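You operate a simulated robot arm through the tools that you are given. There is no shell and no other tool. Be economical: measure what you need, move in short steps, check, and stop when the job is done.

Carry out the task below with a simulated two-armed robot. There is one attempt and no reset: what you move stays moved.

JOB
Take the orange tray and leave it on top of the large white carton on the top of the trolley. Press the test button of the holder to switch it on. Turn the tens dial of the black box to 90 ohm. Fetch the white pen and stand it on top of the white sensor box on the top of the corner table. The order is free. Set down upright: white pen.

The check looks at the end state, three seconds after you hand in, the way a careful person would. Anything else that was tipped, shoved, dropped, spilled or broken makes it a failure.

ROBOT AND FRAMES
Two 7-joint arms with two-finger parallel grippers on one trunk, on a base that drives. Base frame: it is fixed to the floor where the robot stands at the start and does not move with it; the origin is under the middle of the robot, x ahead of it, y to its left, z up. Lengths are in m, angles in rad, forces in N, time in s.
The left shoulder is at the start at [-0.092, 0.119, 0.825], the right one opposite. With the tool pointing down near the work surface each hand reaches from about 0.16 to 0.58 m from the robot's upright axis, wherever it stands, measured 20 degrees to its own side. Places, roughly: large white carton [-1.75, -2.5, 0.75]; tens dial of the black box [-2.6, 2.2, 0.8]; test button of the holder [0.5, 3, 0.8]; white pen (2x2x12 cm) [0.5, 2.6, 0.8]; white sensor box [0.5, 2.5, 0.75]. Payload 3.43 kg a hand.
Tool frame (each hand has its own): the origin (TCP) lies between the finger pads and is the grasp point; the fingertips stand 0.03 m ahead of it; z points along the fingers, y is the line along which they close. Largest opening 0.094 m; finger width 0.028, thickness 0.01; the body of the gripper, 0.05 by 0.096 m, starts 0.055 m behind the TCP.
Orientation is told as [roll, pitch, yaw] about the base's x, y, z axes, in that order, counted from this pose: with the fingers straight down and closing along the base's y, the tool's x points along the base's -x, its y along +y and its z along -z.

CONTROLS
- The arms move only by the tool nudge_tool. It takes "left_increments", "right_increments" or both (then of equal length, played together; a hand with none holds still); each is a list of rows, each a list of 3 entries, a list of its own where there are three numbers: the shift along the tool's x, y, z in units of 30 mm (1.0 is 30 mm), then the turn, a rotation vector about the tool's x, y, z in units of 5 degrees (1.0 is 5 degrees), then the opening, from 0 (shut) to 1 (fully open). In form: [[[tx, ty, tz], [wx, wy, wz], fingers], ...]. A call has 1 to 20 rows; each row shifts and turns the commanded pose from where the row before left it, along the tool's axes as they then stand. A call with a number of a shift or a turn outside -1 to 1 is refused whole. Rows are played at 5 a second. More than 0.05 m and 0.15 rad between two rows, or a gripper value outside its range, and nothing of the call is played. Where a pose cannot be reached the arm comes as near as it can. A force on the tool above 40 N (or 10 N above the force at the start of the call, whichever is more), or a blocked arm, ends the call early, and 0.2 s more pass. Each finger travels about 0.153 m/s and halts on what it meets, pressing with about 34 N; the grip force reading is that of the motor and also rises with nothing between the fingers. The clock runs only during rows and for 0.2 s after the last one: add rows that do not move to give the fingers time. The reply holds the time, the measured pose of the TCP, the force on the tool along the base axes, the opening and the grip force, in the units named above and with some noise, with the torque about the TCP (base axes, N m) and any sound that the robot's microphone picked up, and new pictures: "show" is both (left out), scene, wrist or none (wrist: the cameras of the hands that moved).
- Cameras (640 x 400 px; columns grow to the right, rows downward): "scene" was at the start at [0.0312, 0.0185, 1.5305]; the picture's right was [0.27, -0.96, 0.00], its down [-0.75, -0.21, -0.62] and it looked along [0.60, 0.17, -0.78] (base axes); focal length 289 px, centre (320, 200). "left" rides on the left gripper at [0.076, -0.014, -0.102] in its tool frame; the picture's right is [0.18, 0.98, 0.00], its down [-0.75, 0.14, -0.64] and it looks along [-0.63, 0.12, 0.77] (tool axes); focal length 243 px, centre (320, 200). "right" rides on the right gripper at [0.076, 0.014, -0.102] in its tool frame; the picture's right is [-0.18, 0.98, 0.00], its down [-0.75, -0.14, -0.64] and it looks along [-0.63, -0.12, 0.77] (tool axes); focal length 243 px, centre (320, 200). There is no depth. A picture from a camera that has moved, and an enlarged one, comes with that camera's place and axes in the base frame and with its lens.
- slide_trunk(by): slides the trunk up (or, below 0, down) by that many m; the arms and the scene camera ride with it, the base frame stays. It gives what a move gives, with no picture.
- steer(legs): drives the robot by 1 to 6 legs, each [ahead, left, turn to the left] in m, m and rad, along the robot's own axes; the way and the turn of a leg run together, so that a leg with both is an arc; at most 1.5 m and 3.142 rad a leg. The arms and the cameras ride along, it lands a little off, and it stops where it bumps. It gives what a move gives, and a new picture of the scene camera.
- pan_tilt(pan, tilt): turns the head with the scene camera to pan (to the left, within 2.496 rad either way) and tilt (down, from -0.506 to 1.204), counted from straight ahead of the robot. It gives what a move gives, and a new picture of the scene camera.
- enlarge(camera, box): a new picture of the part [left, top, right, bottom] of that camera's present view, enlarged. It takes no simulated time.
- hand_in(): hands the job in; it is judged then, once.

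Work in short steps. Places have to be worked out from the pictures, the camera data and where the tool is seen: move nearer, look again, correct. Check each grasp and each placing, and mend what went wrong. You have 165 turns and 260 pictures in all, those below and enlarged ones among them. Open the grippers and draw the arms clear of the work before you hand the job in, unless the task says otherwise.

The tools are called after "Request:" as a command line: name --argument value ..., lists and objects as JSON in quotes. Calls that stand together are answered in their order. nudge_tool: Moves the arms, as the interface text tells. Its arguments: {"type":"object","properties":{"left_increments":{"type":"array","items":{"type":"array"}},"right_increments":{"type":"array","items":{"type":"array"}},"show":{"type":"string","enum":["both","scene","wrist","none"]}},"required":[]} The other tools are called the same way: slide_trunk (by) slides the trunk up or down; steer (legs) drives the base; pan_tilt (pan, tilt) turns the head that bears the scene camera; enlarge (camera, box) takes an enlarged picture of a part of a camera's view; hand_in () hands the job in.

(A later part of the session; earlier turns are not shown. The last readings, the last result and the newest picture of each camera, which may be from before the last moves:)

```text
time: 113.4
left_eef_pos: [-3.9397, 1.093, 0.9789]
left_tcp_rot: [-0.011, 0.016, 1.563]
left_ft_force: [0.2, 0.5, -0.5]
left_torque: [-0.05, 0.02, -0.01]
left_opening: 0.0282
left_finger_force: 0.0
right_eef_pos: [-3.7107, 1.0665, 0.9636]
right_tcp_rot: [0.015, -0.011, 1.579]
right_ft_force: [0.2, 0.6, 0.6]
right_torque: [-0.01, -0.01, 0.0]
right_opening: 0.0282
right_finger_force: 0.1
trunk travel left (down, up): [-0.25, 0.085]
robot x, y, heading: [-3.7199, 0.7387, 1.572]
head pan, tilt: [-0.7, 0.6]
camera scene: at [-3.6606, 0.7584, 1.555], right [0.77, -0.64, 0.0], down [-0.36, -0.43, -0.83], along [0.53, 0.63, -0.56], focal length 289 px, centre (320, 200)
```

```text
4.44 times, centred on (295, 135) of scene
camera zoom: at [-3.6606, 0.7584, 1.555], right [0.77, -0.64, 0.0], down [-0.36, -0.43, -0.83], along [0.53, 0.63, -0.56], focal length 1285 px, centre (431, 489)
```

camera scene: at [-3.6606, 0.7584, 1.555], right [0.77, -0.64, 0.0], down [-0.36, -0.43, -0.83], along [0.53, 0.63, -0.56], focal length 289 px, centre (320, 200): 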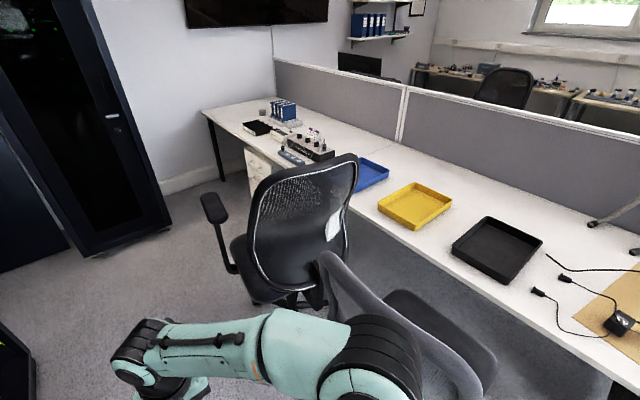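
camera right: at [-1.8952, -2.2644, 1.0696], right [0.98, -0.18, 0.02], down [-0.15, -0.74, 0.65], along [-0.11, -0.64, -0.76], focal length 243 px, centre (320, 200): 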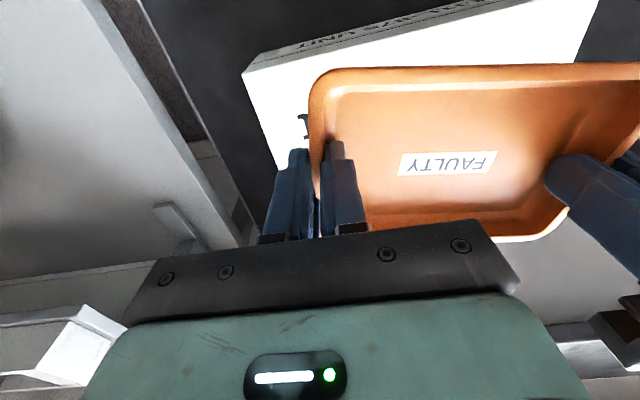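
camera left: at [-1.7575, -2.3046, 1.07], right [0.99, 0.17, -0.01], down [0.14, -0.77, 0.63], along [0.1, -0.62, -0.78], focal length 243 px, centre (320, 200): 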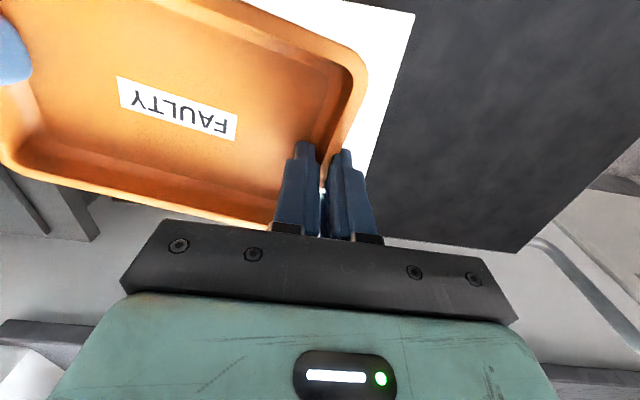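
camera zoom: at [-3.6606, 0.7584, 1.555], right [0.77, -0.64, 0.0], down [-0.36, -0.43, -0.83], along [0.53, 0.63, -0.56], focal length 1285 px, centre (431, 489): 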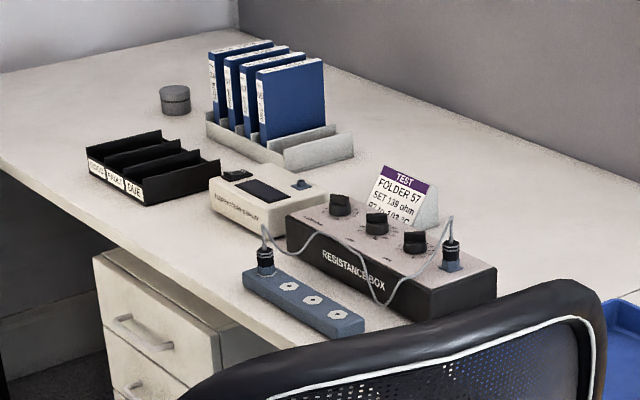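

Three dials; the middle one should be "tens", near (−2.59,2.15,0.83). I drive on past chair 2 to y≈2.45 with a slight shift left.

Request:
steer --legs '[[0.5, 0.06, 0], [1.2, 0, 0]]'

Request:
pan_tilt --pan -1.7 --tilt 0.75

```text
time: 122.1
left_eef_pos: [-4.009, 2.7967, 0.979]
left_tcp_rot: [-0.012, 0.015, 1.565]
left_ft_force: [-0.3, 0.5, 0.7]
left_torque: [0.01, 0.02, 0.0]
left_opening: 0.0284
left_finger_force: 0.1
right_eef_pos: [-3.7787, 2.77, 0.9633]
right_tcp_rot: [0.014, -0.013, 1.581]
right_ft_force: [0.7, -0.2, 0.3]
right_torque: [0.0, -0.01, 0.05]
right_opening: 0.0282
right_finger_force: 0.0
trunk travel left (down, up): [-0.25, 0.085]
robot x, y, heading: [-3.7867, 2.4398, 1.579]
head pan, tilt: [-0.7, 0.6]
camera scene: at [-3.7284, 2.4622, 1.555], right [0.77, -0.64, 0.0], down [-0.36, -0.43, -0.83], along [0.53, 0.63, -0.56], focal length 289 px, centre (320, 200)
```

scene: 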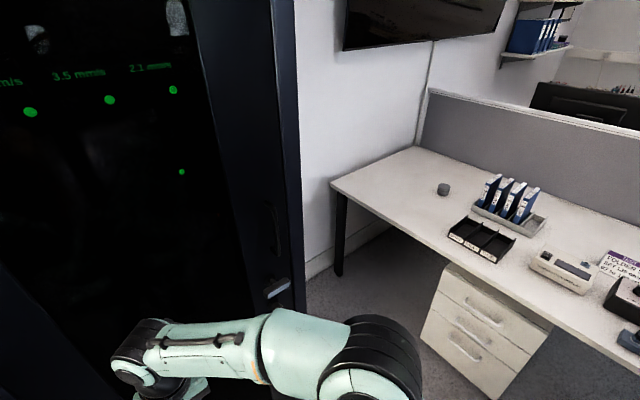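

```text
time: 123.4
left_eef_pos: [-4.0079, 2.7974, 0.9789]
left_tcp_rot: [-0.012, 0.014, 1.565]
left_ft_force: [0.4, -0.8, 0.6]
left_torque: [-0.02, -0.04, 0.01]
left_opening: 0.0283
left_finger_force: 0.0
right_eef_pos: [-3.7785, 2.7709, 0.9641]
right_tcp_rot: [0.016, -0.012, 1.583]
right_ft_force: [0.5, 0.6, -0.2]
right_torque: [-0.01, -0.03, -0.02]
right_opening: 0.028
right_finger_force: 0.1
trunk travel left (down, up): [-0.25, 0.085]
robot x, y, heading: [-3.7883, 2.4356, 1.579]
head pan, tilt: [-1.7, 0.75]
camera scene: at [-3.7027, 2.3839, 1.5421], right [-0.12, -0.99, 0.0], down [-0.68, 0.08, -0.73], along [0.73, -0.09, -0.68], focal length 289 px, centre (320, 200)
```

scene: 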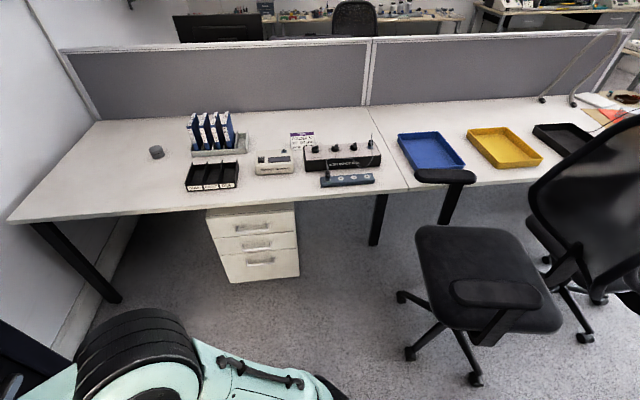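

Excellent view: chair's nearest part is y≈1.9, dial knob (middle) ≈(−2.60,2.12). I turn to face the desk and approach to about (−3.2,2.27).

Request:
steer --legs '[[0, 0, -1.579], [0.57, -0.165, 0]]'

Request:
pan_tilt --pan -0.15 --tilt 0.85

```text
time: 130.5
left_eef_pos: [-2.8628, 2.5086, 0.98]
left_tcp_rot: [-0.011, 0.016, -0.001]
left_ft_force: [0.5, -0.1, -0.5]
left_torque: [0.0, 0.03, 0.03]
left_opening: 0.0281
left_finger_force: 0.1
right_eef_pos: [-2.8874, 2.2794, 0.9642]
right_tcp_rot: [0.013, -0.011, 0.016]
right_ft_force: [0.5, -0.4, -0.7]
right_torque: [0.0, -0.01, 0.0]
right_opening: 0.0284
right_finger_force: 0.2
trunk travel left (down, up): [-0.25, 0.085]
robot x, y, heading: [-3.2201, 2.2824, 0.011]
head pan, tilt: [-1.7, 0.75]
camera scene: at [-3.2704, 2.201, 1.5421], right [-0.99, 0.12, 0.0], down [0.08, 0.68, -0.73], along [-0.09, -0.73, -0.68], focal length 289 px, centre (320, 200)
```

scene: 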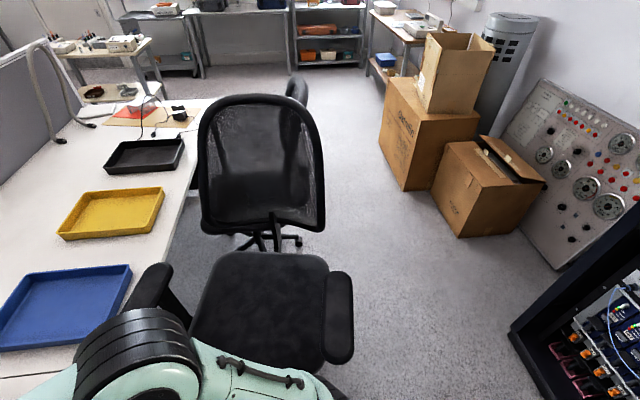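

```text
time: 132.1
left_eef_pos: [-2.863, 2.5088, 0.9792]
left_tcp_rot: [-0.014, 0.013, 0.001]
left_ft_force: [-0.1, -0.3, 0.6]
left_torque: [0.0, 0.02, 0.01]
left_opening: 0.0281
left_finger_force: 0.1
right_eef_pos: [-2.8894, 2.2793, 0.9651]
right_tcp_rot: [0.013, -0.013, 0.014]
right_ft_force: [-0.1, -0.6, -0.2]
right_torque: [-0.03, 0.0, 0.03]
right_opening: 0.0282
right_finger_force: 0.0
trunk travel left (down, up): [-0.25, 0.085]
robot x, y, heading: [-3.2214, 2.286, 0.009]
head pan, tilt: [-0.15, 0.85]
camera scene: at [-3.1836, 2.2725, 1.5341], right [-0.14, -0.99, 0.0], down [-0.74, 0.1, -0.66], along [0.65, -0.09, -0.75], focal length 289 px, centre (320, 200)
```

scene: 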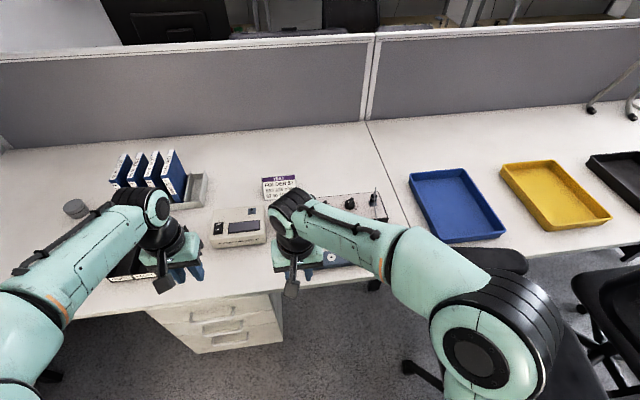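

Desk edge x≈−2.81. I raise the trunk 8 cm (more reach over things) and move forward 0.12 m.

Request:
slide_trunk --by 0.08

Request:
steer --legs '[[0.12, 0, -0.01]]'

```text
time: 133.3
left_eef_pos: [-2.8636, 2.5087, 1.058]
left_tcp_rot: [-0.013, 0.015, 0.001]
left_ft_force: [0.2, 0.6, 0.4]
left_torque: [0.01, -0.03, 0.03]
left_opening: 0.0282
left_finger_force: 0.2
right_eef_pos: [-2.8888, 2.2791, 1.0451]
right_tcp_rot: [0.015, -0.011, 0.016]
right_ft_force: [-0.6, -0.4, 1.0]
right_torque: [-0.02, -0.03, 0.0]
right_opening: 0.028
right_finger_force: 0.1
trunk travel left (down, up): [-0.33, 0.005]
robot x, y, heading: [-3.2205, 2.2844, 0.011]
head pan, tilt: [-0.15, 0.85]
```

```text
time: 134.6
left_eef_pos: [-2.741, 2.5062, 1.0593]
left_tcp_rot: [-0.012, 0.015, -0.011]
left_ft_force: [-1.3, 0.9, 0.3]
left_torque: [-0.02, 0.02, 0.0]
left_opening: 0.0281
left_finger_force: 0.0
right_eef_pos: [-2.769, 2.2778, 1.044]
right_tcp_rot: [0.015, -0.012, 0.006]
right_ft_force: [-0.7, 0.0, -0.3]
right_torque: [0.02, 0.0, 0.0]
right_opening: 0.0283
right_finger_force: 0.1
trunk travel left (down, up): [-0.33, 0.005]
robot x, y, heading: [-3.1005, 2.2837, -0.0]
head pan, tilt: [-0.15, 0.85]
camera scene: at [-3.0651, 2.273, 1.6193], right [-0.15, -0.99, 0.0], down [-0.74, 0.11, -0.66], along [0.65, -0.1, -0.75], focal length 289 px, centre (320, 200)
```

scene: 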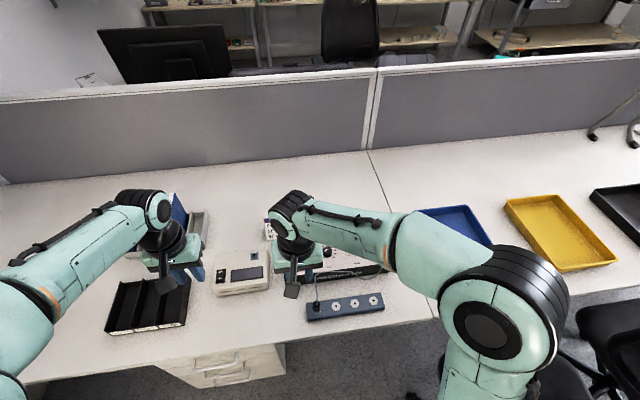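

The arm hides the box. I move the right hand to the right, above and before the dials, and use its camera.

Request:
nudge_tool --right_increments '[[[0, -0.9, 0], [0, 0, 0], 0.3], [[0, -0.9, 0], [0, 0, 0], 0.3], [[-0.2, -0.9, 0], [0, 0, 0], 0.3], [[-0.5, -0.9, 0], [0, 0, 0], 0.3], [[-0.5, -0.9, 0], [0, 0, 0], 0.3], [[-0.5, -0.7, 0], [0, 0, 0], 0.3], [[0, 0, 0], [0, 0, 0], 0.3]]'

```text
time: 136.2
left_eef_pos: [-2.7408, 2.506, 1.0583]
left_tcp_rot: [-0.014, 0.013, -0.011]
left_ft_force: [-0.5, -0.8, 0.1]
left_torque: [-0.04, -0.02, 0.0]
left_opening: 0.0285
left_finger_force: 0.1
right_eef_pos: [-2.7164, 2.1213, 1.0435]
right_tcp_rot: [0.014, -0.012, 0.005]
right_ft_force: [0.3, -0.3, 0.3]
right_torque: [0.01, 0.04, -0.03]
right_opening: 0.0282
right_finger_force: 0.1
trunk travel left (down, up): [-0.33, 0.005]
robot x, y, heading: [-3.1013, 2.2814, -0.001]
head pan, tilt: [-0.15, 0.85]
camera scene: at [-3.0645, 2.2732, 1.6196], right [-0.15, -0.99, 0.0], down [-0.74, 0.11, -0.66], along [0.65, -0.1, -0.75], focal length 289 px, centre (320, 200)
camera right: at [-2.7943, 2.1324, 1.1461], right [0.18, 0.98, 0.02], down [0.75, -0.15, 0.65], along [0.64, -0.1, -0.76], focal length 243 px, centre (320, 200)
```

scene: 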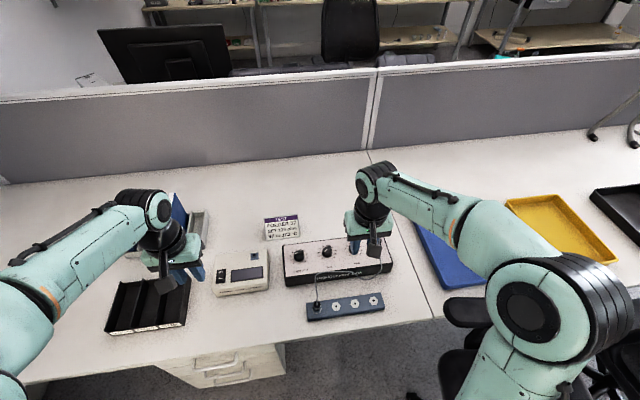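
right: 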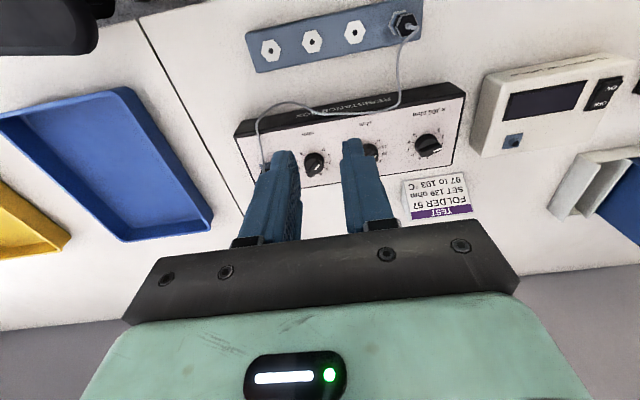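

Request:
enlarge --camera "right" --box '[225, 70, 475, 220]'

Request:
enlarge --camera "scene" --box '[270, 220, 400, 300]'

```text
2.56 times, centred on (350, 145) of right
camera zoom: at [-2.7943, 2.1324, 1.1461], right [0.18, 0.98, 0.02], down [0.75, -0.15, 0.65], along [0.64, -0.1, -0.76], focal length 621 px, centre (243, 341)
```

zoom: 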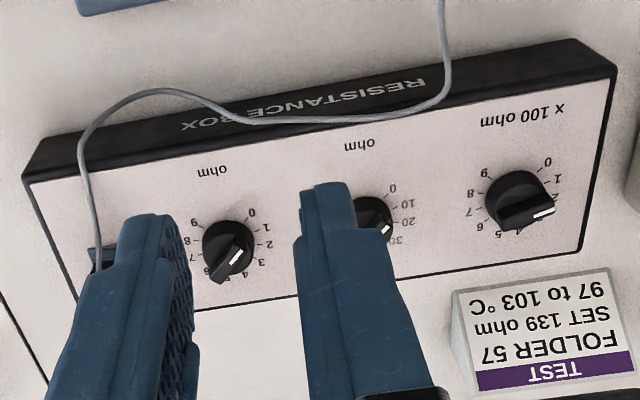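

```text
4.92 times, centred on (335, 260) of scene
camera zoom: at [-3.0645, 2.2732, 1.6196], right [-0.15, -0.99, 0.0], down [-0.74, 0.11, -0.66], along [0.65, -0.1, -0.75], focal length 1424 px, centre (246, -95)
```

zoom: 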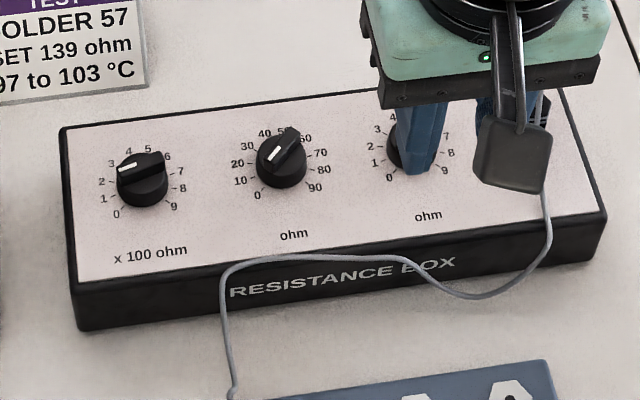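

The middle dial is the tens one (0…90, clockwise). I enlarge it strongly to read the pointer.

Request:
enlarge --camera "scene" --box '[310, 238, 346, 262]'

Request:
enlarge --camera "scene" --box '[285, 240, 321, 266]'

```text
16.00 times, centred on (328, 250) of scene
camera zoom: at [-3.0645, 2.2732, 1.6196], right [-0.15, -0.99, 0.0], down [-0.74, 0.11, -0.66], along [0.65, -0.1, -0.75], focal length 4626 px, centre (192, -600)
```

zoom: 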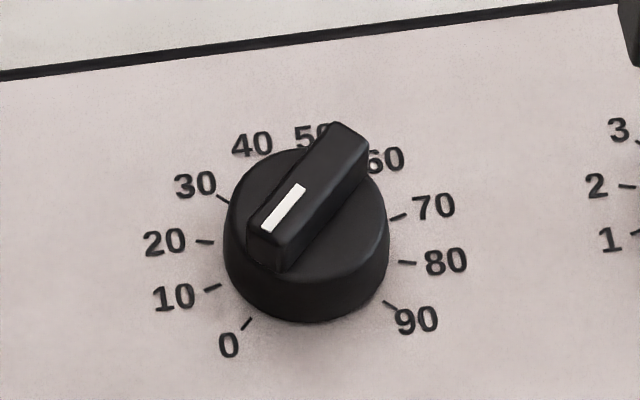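

```text
15.38 times, centred on (303, 253) of scene
camera zoom: at [-3.0645, 2.2732, 1.6196], right [-0.15, -0.99, 0.0], down [-0.74, 0.11, -0.66], along [0.65, -0.1, -0.75], focal length 4448 px, centre (582, -615)
```

zoom: 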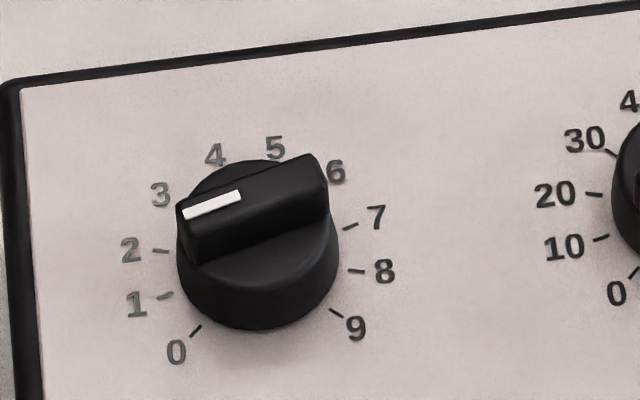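

The pointer is at 0 (lower left); 90 is 270° clockwise. The knob is at ≈(−2.588,2.178), z≈0.80+, bar direction ≈143°, so the hand needs yaw ≈−37°. I move above it and turn.

Request:
nudge_tool --right_increments '[[[-0.85, 0.38, 0.6], [0, 0, 0], 0.35], [[-0.85, 0.38, 0.6], [0, 0, 0], 0.35], [[-0.85, 0.38, 0.6], [0, 0, 0], 0.35], [[-0.85, 0.38, 0.6], [0, 0, 0], 0.35], [[-0.85, 0.38, 0.6], [0, 0, 0], 0.35], [[0, 0, 0], [0, 0, 0.92], 0.35], [[0, 0, 0], [0, 0, 0.92], 0.35], [[0, 0, 0], [0, 0, 0.92], 0.35], [[0, 0, 0], [0, 0, 0.92], 0.35], [[0, 0, 0], [0, 0, 0.92], 0.35], [[0, 0, 0], [0, 0, 0.92], 0.35], [[0, 0, 0], [0, 0, 0.92], 0.35], [[0, 0, 0], [0, 0, 0.92], 0.35], [[0, 0, 0], [0, 0, 0], 0.35]]'

```text
time: 139.2
left_eef_pos: [-2.7405, 2.5062, 1.0588]
left_tcp_rot: [-0.013, 0.014, -0.011]
left_ft_force: [0.3, -0.4, 0.0]
left_torque: [0.05, 0.01, -0.02]
left_opening: 0.0282
left_finger_force: 0.1
right_eef_pos: [-2.5873, 2.18, 0.9557]
right_tcp_rot: [0.019, -0.002, -0.64]
right_ft_force: [0.1, -0.7, 0.6]
right_torque: [-0.03, -0.02, 0.0]
right_opening: 0.0325
right_finger_force: 0.1
trunk travel left (down, up): [-0.33, 0.005]
robot x, y, heading: [-3.0975, 2.2865, -0.0]
head pan, tilt: [-0.15, 0.85]
camera scene: at [-3.0642, 2.273, 1.6196], right [-0.15, -0.99, 0.0], down [-0.74, 0.11, -0.66], along [0.65, -0.1, -0.75], focal length 289 px, centre (320, 200)
camera right: at [-2.6428, 2.2345, 1.0584], right [0.73, 0.68, 0.02], down [0.51, -0.57, 0.64], along [0.45, -0.46, -0.77], focal length 243 px, centre (320, 200)
```

scene: 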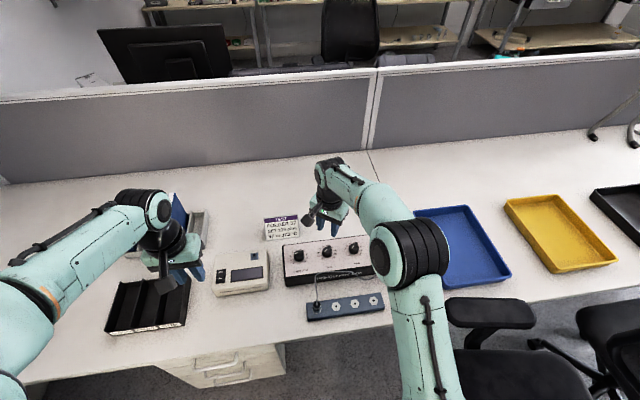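
right: 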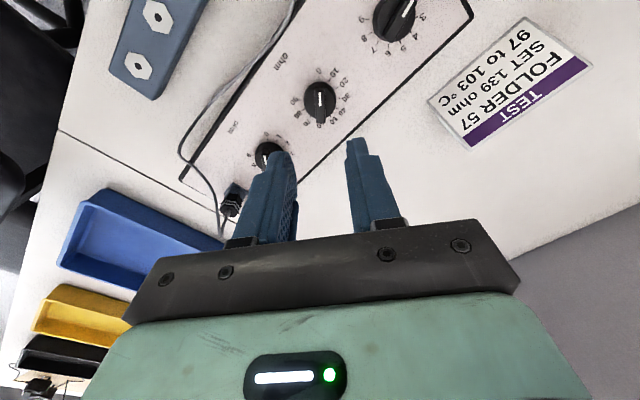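

The bar is aligned with the fingers' plane and the knob within a few mm of the TCP axis. I go down 8 cm and look again.

Request:
nudge_tool --right_increments '[[[0, 0, 0.9], [0, 0, 0], 0.35], [[0, 0, 0.9], [0, 0, 0], 0.35], [[0, 0, 0.8], [0, 0, 0], 0.35], [[0, 0, 0], [0, 0, 0], 0.35]]' --show "wrist"

Request:
enlarge --camera "scene" --box '[280, 180, 400, 290]'

```text
time: 140.2
left_eef_pos: [-2.7397, 2.5057, 1.059]
left_tcp_rot: [-0.012, 0.014, -0.01]
left_ft_force: [-0.5, 0.4, 0.0]
left_torque: [0.0, 0.03, -0.01]
left_opening: 0.0282
left_finger_force: 0.1
right_eef_pos: [-2.5862, 2.1797, 0.8769]
right_tcp_rot: [0.022, -0.001, -0.636]
right_ft_force: [-0.3, -0.5, -0.9]
right_torque: [0.0, -0.01, 0.03]
right_opening: 0.0331
right_finger_force: 0.1
trunk travel left (down, up): [-0.33, 0.005]
robot x, y, heading: [-3.1013, 2.287, 0.003]
head pan, tilt: [-0.15, 0.85]
camera right: at [-2.6407, 2.2346, 0.9798], right [0.73, 0.68, 0.02], down [0.51, -0.57, 0.64], along [0.45, -0.46, -0.77], focal length 243 px, centre (320, 200)
```

right: 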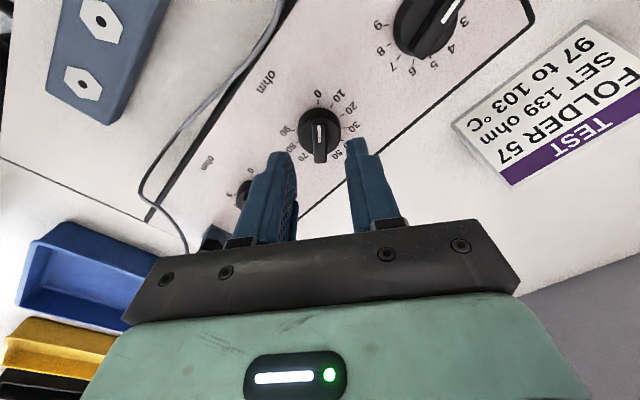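

```text
3.64 times, centred on (340, 235) of scene
camera zoom: at [-3.0644, 2.2729, 1.6196], right [-0.15, -0.99, 0.0], down [-0.74, 0.11, -0.66], along [0.65, -0.1, -0.75], focal length 1052 px, centre (247, 73)
```

zoom: 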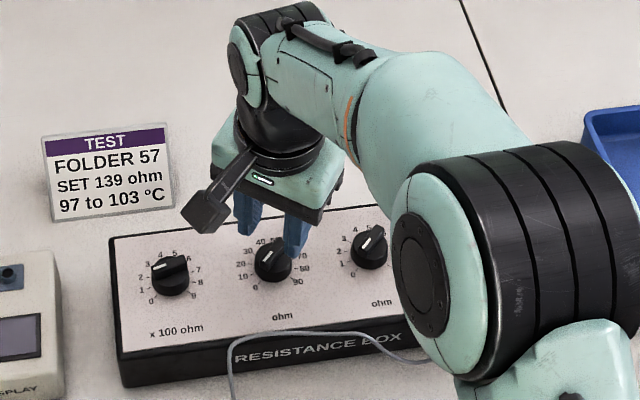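

Pointer on 0 confirmed; bar top at z≈0.813, centred on the TCP. I open a little, go down so the tips reach z≈0.802.

Request:
nudge_tool --right_increments '[[[0, 0, 0.6], [0, 0, 0], 0.5], [[0, 0, 0.5], [0, 0, 0], 0.5], [[0, 0, 0.4], [0, 0, 0], 0.5], [[0, 0, 0], [0, 0, 0], 0.5]]' --show "wrist"

Request:
enlarge --camera "scene" --box '[290, 200, 380, 290]'

```text
time: 141.2
left_eef_pos: [-2.7398, 2.506, 1.0586]
left_tcp_rot: [-0.012, 0.013, -0.01]
left_ft_force: [0.7, -0.1, 1.1]
left_torque: [-0.03, -0.03, 0.0]
left_opening: 0.0283
left_finger_force: 0.0
right_eef_pos: [-2.5868, 2.1806, 0.8312]
right_tcp_rot: [0.02, -0.001, -0.637]
right_ft_force: [0.2, -0.3, 0.4]
right_torque: [0.01, 0.04, 0.0]
right_opening: 0.0469
right_finger_force: 0.1
trunk travel left (down, up): [-0.33, 0.005]
robot x, y, heading: [-3.0986, 2.2805, 0.002]
head pan, tilt: [-0.15, 0.85]
camera right: at [-2.641, 2.2352, 0.9343], right [0.73, 0.68, 0.02], down [0.51, -0.57, 0.64], along [0.45, -0.46, -0.77], focal length 243 px, centre (320, 200)
```

right: 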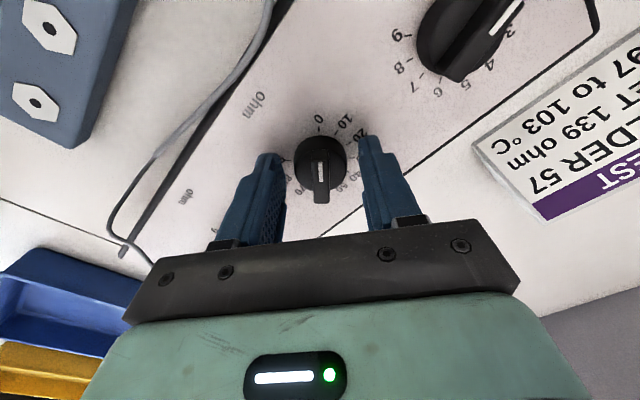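

```text
4.44 times, centred on (335, 245) of scene
camera zoom: at [-3.0643, 2.273, 1.6196], right [-0.15, -0.99, 0.0], down [-0.74, 0.11, -0.66], along [0.65, -0.1, -0.75], focal length 1285 px, centre (253, 0)
```

zoom: 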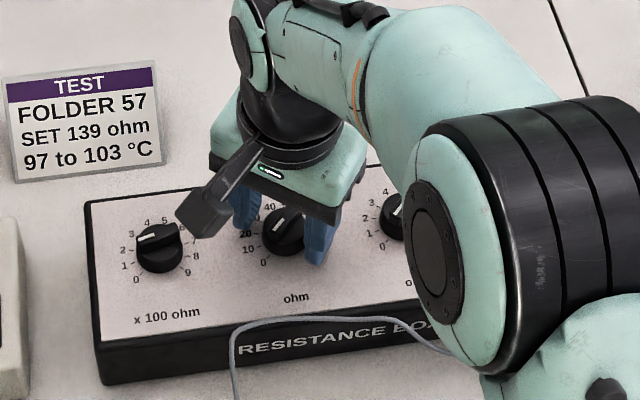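

Fingers flank the knob. I close on the bar.

Request:
nudge_tool --right_increments '[[[0, 0, 0], [0, 0, 0], 0.3], [[0, 0, 0], [0, 0, 0], 0.1], [[0, 0, 0], [0, 0, 0], 0], [[0, 0, 0], [0, 0, 0], 0]]' --show "wrist"

```text
time: 142.2
left_eef_pos: [-2.7403, 2.5055, 1.0578]
left_tcp_rot: [-0.012, 0.014, -0.011]
left_ft_force: [-0.2, 0.2, -0.1]
left_torque: [-0.01, 0.01, 0.04]
left_opening: 0.0281
left_finger_force: 0.1
right_eef_pos: [-2.5863, 2.1807, 0.8319]
right_tcp_rot: [0.018, -0.003, -0.637]
right_ft_force: [-2.1, -1.3, -0.5]
right_torque: [-0.1, 0.05, 0.02]
right_opening: 0.0326
right_finger_force: 33.6
trunk travel left (down, up): [-0.33, 0.005]
robot x, y, heading: [-3.1028, 2.2849, -0.001]
head pan, tilt: [-0.15, 0.85]
camera right: at [-2.6412, 2.235, 0.9344], right [0.73, 0.68, 0.02], down [0.51, -0.57, 0.64], along [0.45, -0.46, -0.77], focal length 243 px, centre (320, 200)
```

right: 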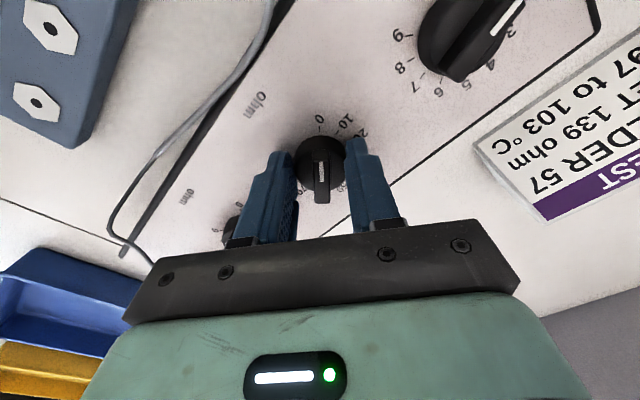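

It holds the round base (32.6 mm), which can turn too. I try a 30° clockwise turn and check whether the knob follows.

Request:
nudge_tool --right_increments '[[[0, 0, 0], [0, 0, 1], 0], [[0, 0, 0], [0, 0, 1], 0], [[0, 0, 0], [0, 0, 1], 0], [[0, 0, 0], [0, 0, 1], 0], [[0, 0, 0], [0, 0, 1], 0], [[0, 0, 0], [0, 0, 1], 0], [[0, 0, 0], [0, 0, 0], 0]]' --show "wrist"

```text
time: 143.8
left_eef_pos: [-2.7387, 2.5059, 1.059]
left_tcp_rot: [-0.013, 0.017, -0.01]
left_ft_force: [-1.1, -0.3, 0.0]
left_torque: [-0.01, -0.01, 0.01]
left_opening: 0.0284
left_finger_force: 0.0
right_eef_pos: [-2.5861, 2.1821, 0.8312]
right_tcp_rot: [0.017, 0.01, -1.163]
right_ft_force: [1.8, -0.9, -0.1]
right_torque: [-0.36, -0.3, -0.02]
right_opening: 0.0323
right_finger_force: 33.5
trunk travel left (down, up): [-0.33, 0.005]
robot x, y, heading: [-3.0982, 2.2866, 0.003]
head pan, tilt: [-0.15, 0.85]
camera right: at [-2.6051, 2.2547, 0.9353], right [0.98, 0.22, 0.01], down [0.16, -0.76, 0.63], along [0.15, -0.61, -0.77], focal length 243 px, centre (320, 200)
```

right: 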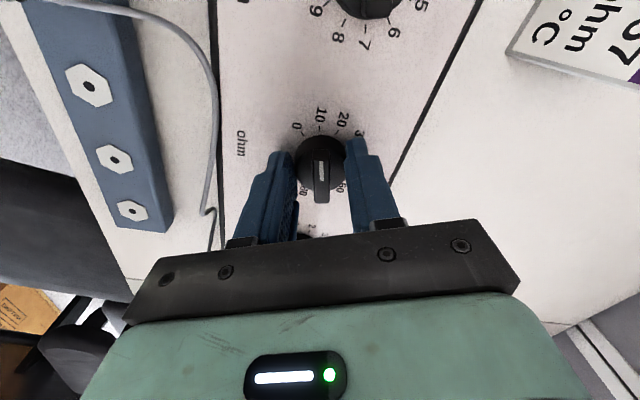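

The knob follows: pointer now at 10. Continue 60° more clockwise.

Request:
nudge_tool --right_increments '[[[0, 0, 0], [0, 0, 1], 0], [[0, 0, 0], [0, 0, 1], 0], [[0, 0, 0], [0, 0, 1], 0], [[0, 0, 0], [0, 0, 1], 0], [[0, 0, 0], [0, 0, 1], 0], [[0, 0, 0], [0, 0, 1], 0], [[0, 0, 0], [0, 0, 1], 0], [[0, 0, 0], [0, 0, 1], 0], [[0, 0, 0], [0, 0, 1], 0], [[0, 0, 0], [0, 0, 1], 0], [[0, 0, 0], [0, 0, 1], 0], [[0, 0, 0], [0, 0, 1], 0], [[0, 0, 0], [0, 0, 0], 0]]' --show "wrist"

```text
time: 146.6
left_eef_pos: [-2.7404, 2.505, 1.0592]
left_tcp_rot: [-0.013, 0.016, -0.01]
left_ft_force: [-0.4, -0.3, -0.2]
left_torque: [0.02, 0.01, 0.03]
left_opening: 0.0282
left_finger_force: 0.1
right_eef_pos: [-2.5862, 2.1817, 0.8313]
right_tcp_rot: [0.0, 0.02, -2.21]
right_ft_force: [5.6, -0.6, -0.1]
right_torque: [-0.12, -0.07, 0.0]
right_opening: 0.0326
right_finger_force: 33.8
trunk travel left (down, up): [-0.33, 0.005]
robot x, y, heading: [-3.0978, 2.2823, -0.002]
head pan, tilt: [-0.15, 0.85]
camera right: at [-2.5305, 2.2317, 0.9362], right [0.68, -0.73, 0.0], down [-0.57, -0.53, 0.63], along [-0.46, -0.42, -0.78], focal length 243 px, centre (320, 200)
```

right: 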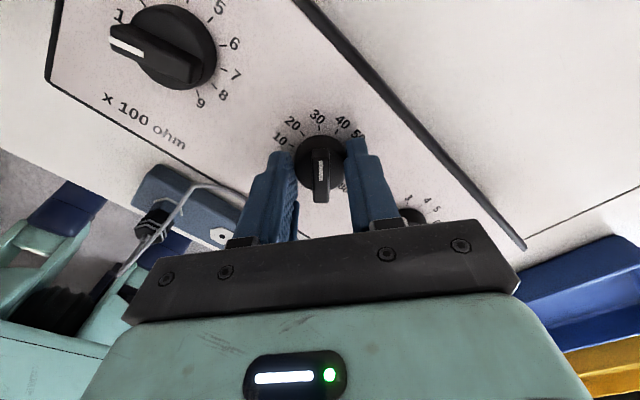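

Pointer at 30. I try 30° further to see whether the wrist allows it.

Request:
nudge_tool --right_increments '[[[0, 0, 0], [0, 0, 1], 0], [[0, 0, 0], [0, 0, 1], 0], [[0, 0, 0], [0, 0, 1], 0], [[0, 0, 0], [0, 0, 1], 0], [[0, 0, 0], [0, 0, 1], 0], [[0, 0, 0], [0, 0, 1], 0], [[0, 0, 0], [0, 0, 0], 0]]' --show "wrist"

```text
time: 148.2
left_eef_pos: [-2.7397, 2.5048, 1.0589]
left_tcp_rot: [-0.012, 0.016, -0.009]
left_ft_force: [-0.1, 0.9, 0.3]
left_torque: [0.0, -0.04, -0.01]
left_opening: 0.0283
left_finger_force: 0.1
right_eef_pos: [-2.584, 2.1807, 0.8314]
right_tcp_rot: [-0.006, 0.017, -2.733]
right_ft_force: [7.9, -7.8, 1.2]
right_torque: [-0.22, -0.44, 0.05]
right_opening: 0.0322
right_finger_force: 33.6
trunk travel left (down, up): [-0.33, 0.005]
robot x, y, heading: [-3.0988, 2.2904, -0.005]
head pan, tilt: [-0.15, 0.85]
camera right: at [-2.5112, 2.195, 0.9362], right [0.22, -0.98, -0.01], down [-0.76, -0.18, 0.63], along [-0.62, -0.13, -0.78], focal length 243 px, centre (320, 200)
```

right: 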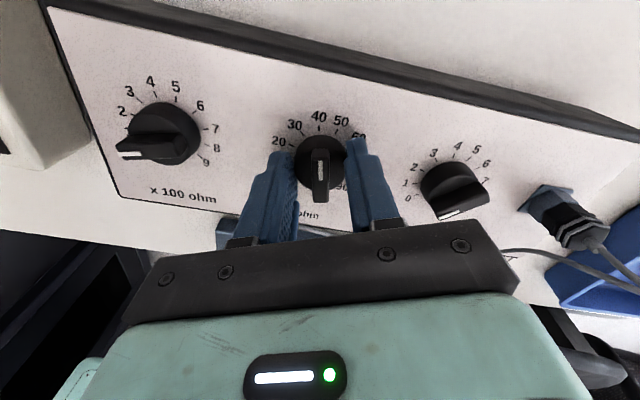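

Pointer at 40. I release, rotate the hand back 150° around the knob, and regrip.

Request:
nudge_tool --right_increments '[[[0, 0, 0], [0, 0, 0], 0.5], [[0, 0, -0.3], [0, 0, 0], 0.5], [[0, 0, -0.7], [0, 0, -1], 0.5], [[0, 0, 0], [0, 0, -1], 0.5], [[0, 0, 0], [0, 0, -1], 0.5], [[0, 0, 0], [0, 0, -1], 0.5], [[0, 0, 0], [0, 0, -1], 0.5], [[0, 0, 0], [0, 0, -1], 0.5], [[0, 0, 0], [0, 0, -1], 0.5], [[0, 0, 0], [0, 0, -1], 0.5], [[0, 0, 0], [0, 0, -1], 0.5], [[0, 0, 0], [0, 0, -1], 0.5], [[0, 0, 0], [0, 0, -1], 0.5], [[0, 0, 0], [0, 0, -1], 0.5], [[0, 0, 0], [0, 0, -1], 0.5], [[0, 0, 0], [0, 0, -1], 0.5], [[0, 0, 0], [0, 0, -1], 0.5], [[0, 0, 0], [0, 0, -1], 0.5]]' --show "none"

Request:
nudge_tool --right_increments '[[[0, 0, 0], [0, 0, -1], 0.5], [[0, 0, 0], [0, 0, -1], 0.5], [[0, 0, 0], [0, 0, -1], 0.5], [[0, 0, 0], [0, 0, -1], 0.5], [[0, 0, 0], [0, 0, -1], 0.5], [[0, 0, 0], [0, 0, -1], 0.5], [[0, 0, 0], [0, 0, -1], 0.5], [[0, 0, 0], [0, 0, -1], 0.5], [[0, 0, 0], [0, 0, -1], 0.5], [[0, 0, 0], [0, 0, -1], 0.5], [[0, 0, 0], [0, 0, -1], 0.5], [[0, 0, 0], [0, 0, -1], 0.5], [[0, 0, 0], [0, 0, -1], 0.5], [[0, 0, 0], [0, 0, -1], 0.5], [[0, 0, 0], [0, 0, -1], 0.5], [[0, 0, 0], [0, 0, -1], 0.5], [[0, 0, 0], [0, 0, 0], 0.5]]' --show "wrist"

```text
time: 151.9
left_eef_pos: [-2.7396, 2.5059, 1.0591]
left_tcp_rot: [-0.013, 0.013, -0.011]
left_ft_force: [0.1, 0.2, -0.3]
left_torque: [0.01, -0.05, -0.03]
left_opening: 0.0282
left_finger_force: 0.1
right_eef_pos: [-2.5865, 2.1809, 0.8628]
right_tcp_rot: [0.016, 0.012, -1.333]
right_ft_force: [0.5, -0.1, 1.0]
right_torque: [0.03, 0.01, -0.02]
right_opening: 0.0471
right_finger_force: 0.1
trunk travel left (down, up): [-0.33, 0.005]
robot x, y, heading: [-3.0963, 2.2885, 0.003]
head pan, tilt: [-0.15, 0.85]
```

```text
time: 155.6
left_eef_pos: [-2.7401, 2.5052, 1.0594]
left_tcp_rot: [-0.014, 0.015, -0.012]
left_ft_force: [-0.4, 0.4, -1.3]
left_torque: [-0.01, 0.0, 0.02]
left_opening: 0.028
left_finger_force: 0.1
right_eef_pos: [-2.587, 2.1812, 0.8621]
right_tcp_rot: [0.013, -0.012, 0.061]
right_ft_force: [0.3, 0.2, -0.2]
right_torque: [-0.01, -0.01, 0.02]
right_opening: 0.0468
right_finger_force: 0.0
trunk travel left (down, up): [-0.33, 0.005]
robot x, y, heading: [-3.0973, 2.2859, 0.003]
head pan, tilt: [-0.15, 0.85]
camera right: at [-2.6659, 2.1881, 0.9639], right [0.12, 0.99, 0.02], down [0.75, -0.1, 0.65], along [0.65, -0.07, -0.76], focal length 243 px, centre (320, 200)
```

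right: 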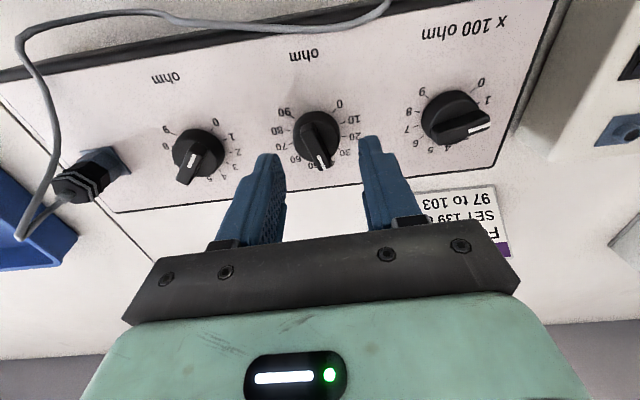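

The pointer stays at 40. I lower 3 cm, close, and turn the first 75° clockwise.

Request:
nudge_tool --right_increments '[[[0, 0, 0.5], [0, 0, 0], 0.5], [[0, 0, 0.5], [0, 0, 0], 0.5], [[0, 0, 0], [0, 0, 0], 0.2], [[0, 0, 0], [0, 0, 0], 0], [[0, 0, 0], [0, 0, 0], 0], [[0, 0, 0], [0, 0, 1], 0], [[0, 0, 0], [0, 0, 1], 0], [[0, 0, 0], [0, 0, 1], 0], [[0, 0, 0], [0, 0, 1], 0], [[0, 0, 0], [0, 0, 1], 0], [[0, 0, 0], [0, 0, 1], 0], [[0, 0, 0], [0, 0, 1], 0], [[0, 0, 0], [0, 0, 1], 0], [[0, 0, 0], [0, 0, 1], 0], [[0, 0, 0], [0, 0, 1], 0], [[0, 0, 0], [0, 0, 1], 0], [[0, 0, 0], [0, 0, 1], 0], [[0, 0, 0], [0, 0, 1], 0], [[0, 0, 0], [0, 0, 1], 0], [[0, 0, 0], [0, 0, 1], 0]]' --show "wrist"

```text
time: 159.8
left_eef_pos: [-2.741, 2.5042, 1.0588]
left_tcp_rot: [-0.012, 0.015, -0.011]
left_ft_force: [-0.1, 0.6, -0.2]
left_torque: [-0.01, -0.01, 0.02]
left_opening: 0.0281
left_finger_force: 0.1
right_eef_pos: [-2.5863, 2.1811, 0.8314]
right_tcp_rot: [0.015, 0.012, -1.249]
right_ft_force: [-6.0, -10.7, 0.1]
right_torque: [-0.96, -0.24, 0.02]
right_opening: 0.0323
right_finger_force: 33.7
trunk travel left (down, up): [-0.33, 0.005]
robot x, y, heading: [-3.1022, 2.2857, -0.002]
head pan, tilt: [-0.15, 0.85]
camera right: at [-2.5994, 2.255, 0.936], right [0.99, 0.14, 0.01], down [0.1, -0.77, 0.63], along [0.1, -0.62, -0.78], focal length 243 px, centre (320, 200)
```

right: 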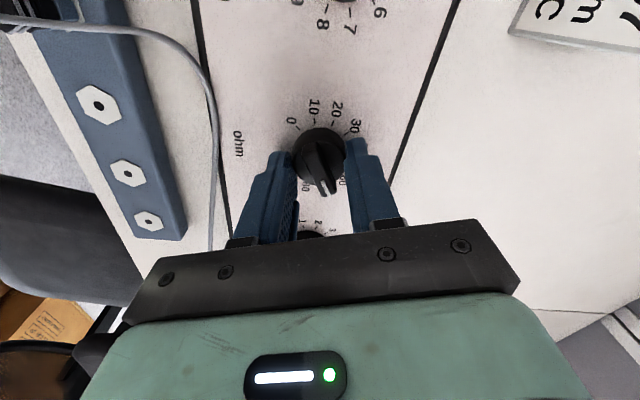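

Tracking well (pointer ≈65 now). Another 75° brings it to 90.

Request:
nudge_tool --right_increments '[[[0, 0, 0], [0, 0, 1], 0], [[0, 0, 0], [0, 0, 1], 0], [[0, 0, 0], [0, 0, 1], 0], [[0, 0, 0], [0, 0, 1], 0], [[0, 0, 0], [0, 0, 1], 0], [[0, 0, 0], [0, 0, 1], 0], [[0, 0, 0], [0, 0, 1], 0], [[0, 0, 0], [0, 0, 1], 0], [[0, 0, 0], [0, 0, 1], 0], [[0, 0, 0], [0, 0, 1], 0], [[0, 0, 0], [0, 0, 1], 0], [[0, 0, 0], [0, 0, 1], 0], [[0, 0, 0], [0, 0, 1], 0], [[0, 0, 0], [0, 0, 1], 0], [[0, 0, 0], [0, 0, 1], 0], [[0, 0, 0], [0, 0, 0], 0]]' --show "wrist"

```text
time: 163.2
left_eef_pos: [-2.7403, 2.5052, 1.0588]
left_tcp_rot: [-0.01, 0.014, -0.012]
left_ft_force: [0.3, 0.3, -0.4]
left_torque: [0.02, 0.0, 0.02]
left_opening: 0.0283
left_finger_force: 0.0
right_eef_pos: [-2.5865, 2.1829, 0.8324]
right_tcp_rot: [-0.006, 0.018, -2.558]
right_ft_force: [-6.2, -3.5, -0.3]
right_torque: [-0.02, 0.06, 0.06]
right_opening: 0.0323
right_finger_force: 33.8
trunk travel left (down, up): [-0.33, 0.005]
robot x, y, heading: [-3.0947, 2.284, -0.004]
head pan, tilt: [-0.15, 0.85]
camera right: at [-2.5173, 2.2096, 0.9366], right [0.39, -0.92, -0.01], down [-0.71, -0.31, 0.63], along [-0.58, -0.24, -0.78], focal length 243 px, centre (320, 200)
```

right: 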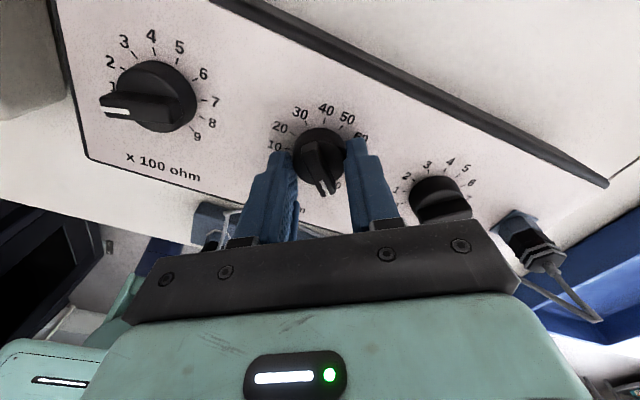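

Now I release, raise the hand and check the pointer.

Request:
nudge_tool --right_increments '[[[0, 0, 0], [0, 0, 0], 0.5], [[0, 0, 0], [0, 0, 0], 0.5], [[0, 0, -0.5], [0, 0, 0], 0.5], [[0, 0, -1], [0, 0, 0], 0.5], [[0, 0, -1], [0, 0, 0], 0.5], [[0, 0, -1], [0, 0, 0], 0.5], [[0, 0, -1], [0, 0, 0], 0.5]]' --show "wrist"

Request:
enlarge --camera "scene" --box '[280, 220, 380, 290]'

```text
time: 164.8
left_eef_pos: [-2.7403, 2.5062, 1.0587]
left_tcp_rot: [-0.013, 0.014, -0.011]
left_ft_force: [-0.3, 0.0, 0.0]
left_torque: [0.0, 0.02, -0.02]
left_opening: 0.0283
left_finger_force: 0.0
right_eef_pos: [-2.5891, 2.1803, 0.9682]
right_tcp_rot: [-0.005, 0.021, -2.557]
right_ft_force: [0.6, 0.4, 0.0]
right_torque: [-0.03, 0.0, -0.03]
right_opening: 0.047
right_finger_force: 0.1
trunk travel left (down, up): [-0.33, 0.005]
robot x, y, heading: [-3.1006, 2.2888, 0.001]
head pan, tilt: [-0.15, 0.85]
camera right: at [-2.5195, 2.2082, 1.0725], right [0.39, -0.92, -0.01], down [-0.71, -0.31, 0.63], along [-0.58, -0.24, -0.78], focal length 243 px, centre (320, 200)
```

right: 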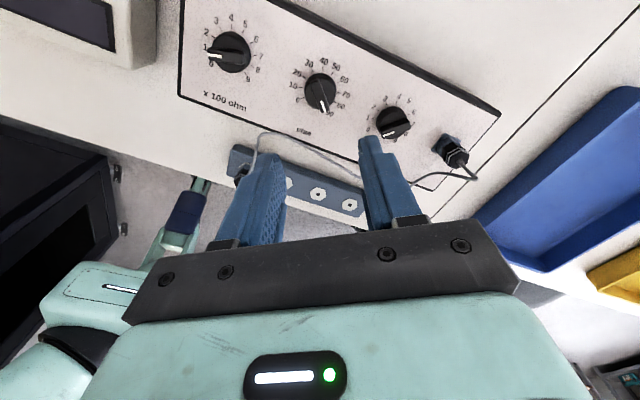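

```text
5.71 times, centred on (330, 255) of scene
camera zoom: at [-3.0646, 2.2729, 1.6196], right [-0.15, -0.99, 0.0], down [-0.74, 0.11, -0.66], along [0.65, -0.1, -0.75], focal length 1652 px, centre (263, -114)
```

zoom: 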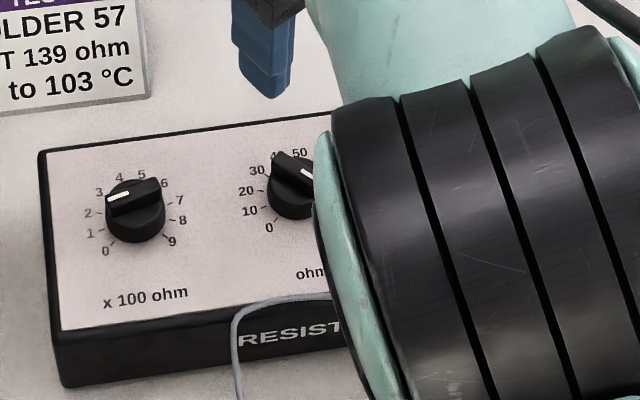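

Request:
enlarge --camera "right" --box '[285, 50, 365, 130]'

```text
5.00 times, centred on (325, 90) of right
camera zoom: at [-2.5195, 2.2082, 1.0725], right [0.39, -0.92, -0.01], down [-0.71, -0.31, 0.63], along [-0.58, -0.24, -0.78], focal length 1213 px, centre (295, 750)
```

zoom: 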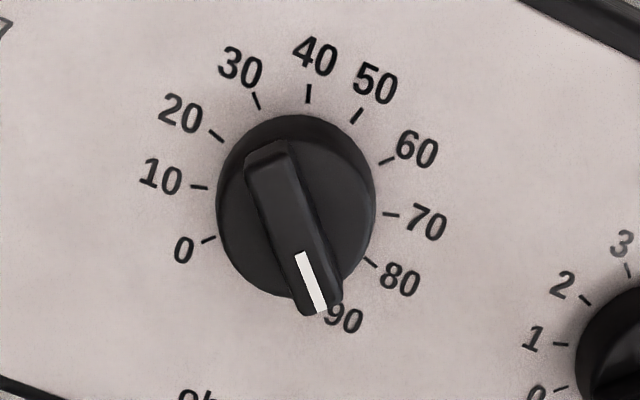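

The pointer is at the 90 mark. I move the arm away (rotate back, pull in) and verify from the scene camera.

Request:
nudge_tool --right_increments '[[[0, 0, -0.5], [0, 0, -1], 0.5], [[0, 0, -0.5], [0, 0, -1], 0.5], [[0, 0, -0.5], [0, 0, -1], 0.5], [[0, 0, -0.5], [0, 0, -1], 0.5], [[0, 0, -0.5], [0, 0, -1], 0.5], [[0, 0, -0.5], [0, 0, -1], 0.5], [[0, 0, 0], [0, 0, -1], 0.5], [[0, 0, 0], [0, 0, -1], 0.5], [[0, 0, 0], [0, 0, -1], 0.5], [[0, 0, 0], [0, 0, -1], 0.5], [[0, 0, 0], [0, 0, -1], 0.5], [[0, 0, 0], [0, 0, -1], 0.5], [[0, 0, 0], [0, 0, -1], 0.5], [[0, 0, 0], [0, 0, -1], 0.5], [[0, 0, 0], [0, 0, -1], 0.5], [[0, 0, 0], [0, 0, -1], 0.5], [[0, 0, 0], [0, 0, -1], 0.5], [[0, 0, 0], [0, 0, -1], 0.5], [[0, 0, 0], [0, 0, -1], 0.5], [[0, 0, 0], [0, 0, -1], 0.5]]' --show "none"

Request:
nudge_tool --right_increments '[[[0, 0, 0], [0, 0, -1], 0.5], [[0, 0, 0], [0, 0, -1], 0.5], [[0, 0, 0], [0, 0, -1], 0.5], [[0, 0, 0], [0, 0, -1], 0.5], [[0, 0, 0], [0, 0, -1], 0.5], [[0, 0, 0], [0, 0, -1], 0.5], [[0, 0, 0], [0, 0, -1], 0.5], [[0, 0, 0], [0, 0, -1], 0.5], [[0, 0, 0], [0, 0, -1], 0.5], [[1, 0, 0], [0, 0, -0.3], 0.5], [[1, -0.5, 0], [0, 0, 0], 0.5], [[1, -0.5, 0], [0, 0, 0], 0.5], [[1, -0.3, 0], [0, 0, 0], 0.5], [[1, 0, 0], [0, 0, 0], 0.5], [[1, 0, 0], [0, 0, 0], 0.5]]' --show "scene"

Request:
enlarge --camera "scene" --box '[310, 238, 346, 262]'

```text
time: 168.9
left_eef_pos: [-2.7398, 2.5055, 1.0588]
left_tcp_rot: [-0.011, 0.015, -0.01]
left_ft_force: [-0.5, 1.0, 0.7]
left_torque: [-0.04, 0.02, -0.01]
left_opening: 0.0282
left_finger_force: 0.0
right_eef_pos: [-2.5884, 2.1783, 1.0574]
right_tcp_rot: [0.02, 0.002, -0.809]
right_ft_force: [0.4, -0.2, -0.6]
right_torque: [0.0, 0.02, -0.01]
right_opening: 0.0466
right_finger_force: 0.1
trunk travel left (down, up): [-0.33, 0.005]
robot x, y, heading: [-3.0991, 2.2886, 0.001]
head pan, tilt: [-0.15, 0.85]
```

```text
time: 172.2
left_eef_pos: [-2.7407, 2.5053, 1.0596]
left_tcp_rot: [-0.013, 0.015, -0.011]
left_ft_force: [-0.4, -0.2, -0.9]
left_torque: [-0.01, 0.03, -0.02]
left_opening: 0.0282
left_finger_force: 0.0
right_eef_pos: [-2.7689, 2.1378, 1.0546]
right_tcp_rot: [0.014, -0.014, 0.0]
right_ft_force: [0.2, -0.8, -0.7]
right_torque: [-0.02, -0.03, -0.02]
right_opening: 0.0468
right_finger_force: 0.1
trunk travel left (down, up): [-0.33, 0.005]
robot x, y, heading: [-3.0967, 2.2824, 0.001]
head pan, tilt: [-0.15, 0.85]
camera scene: at [-3.0652, 2.2727, 1.6196], right [-0.15, -0.99, 0.0], down [-0.74, 0.11, -0.66], along [0.65, -0.1, -0.75], focal length 289 px, centre (320, 200)
```

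scene: 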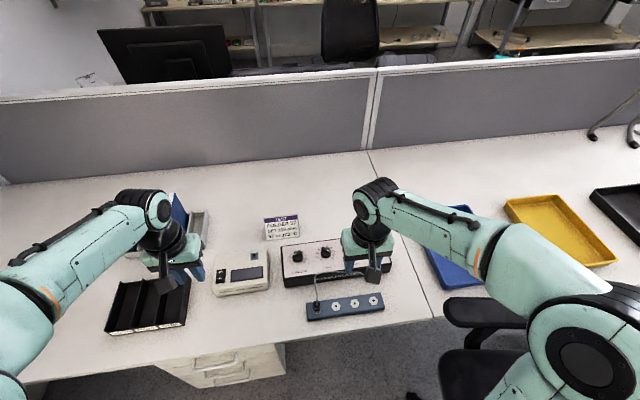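

```text
16.00 times, centred on (328, 250) of scene
camera zoom: at [-3.0652, 2.2727, 1.6196], right [-0.15, -0.99, 0.0], down [-0.74, 0.11, -0.66], along [0.65, -0.1, -0.75], focal length 4626 px, centre (192, -600)
```

zoom: 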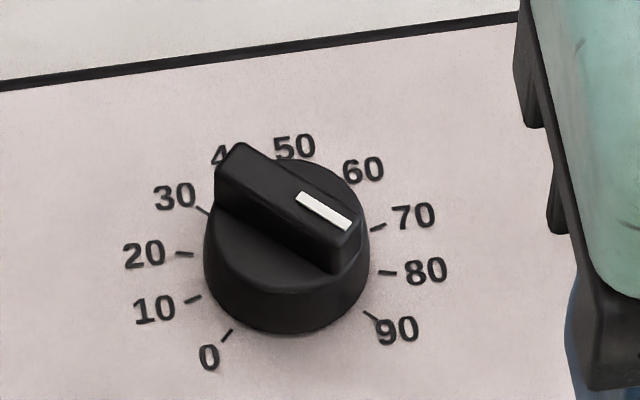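

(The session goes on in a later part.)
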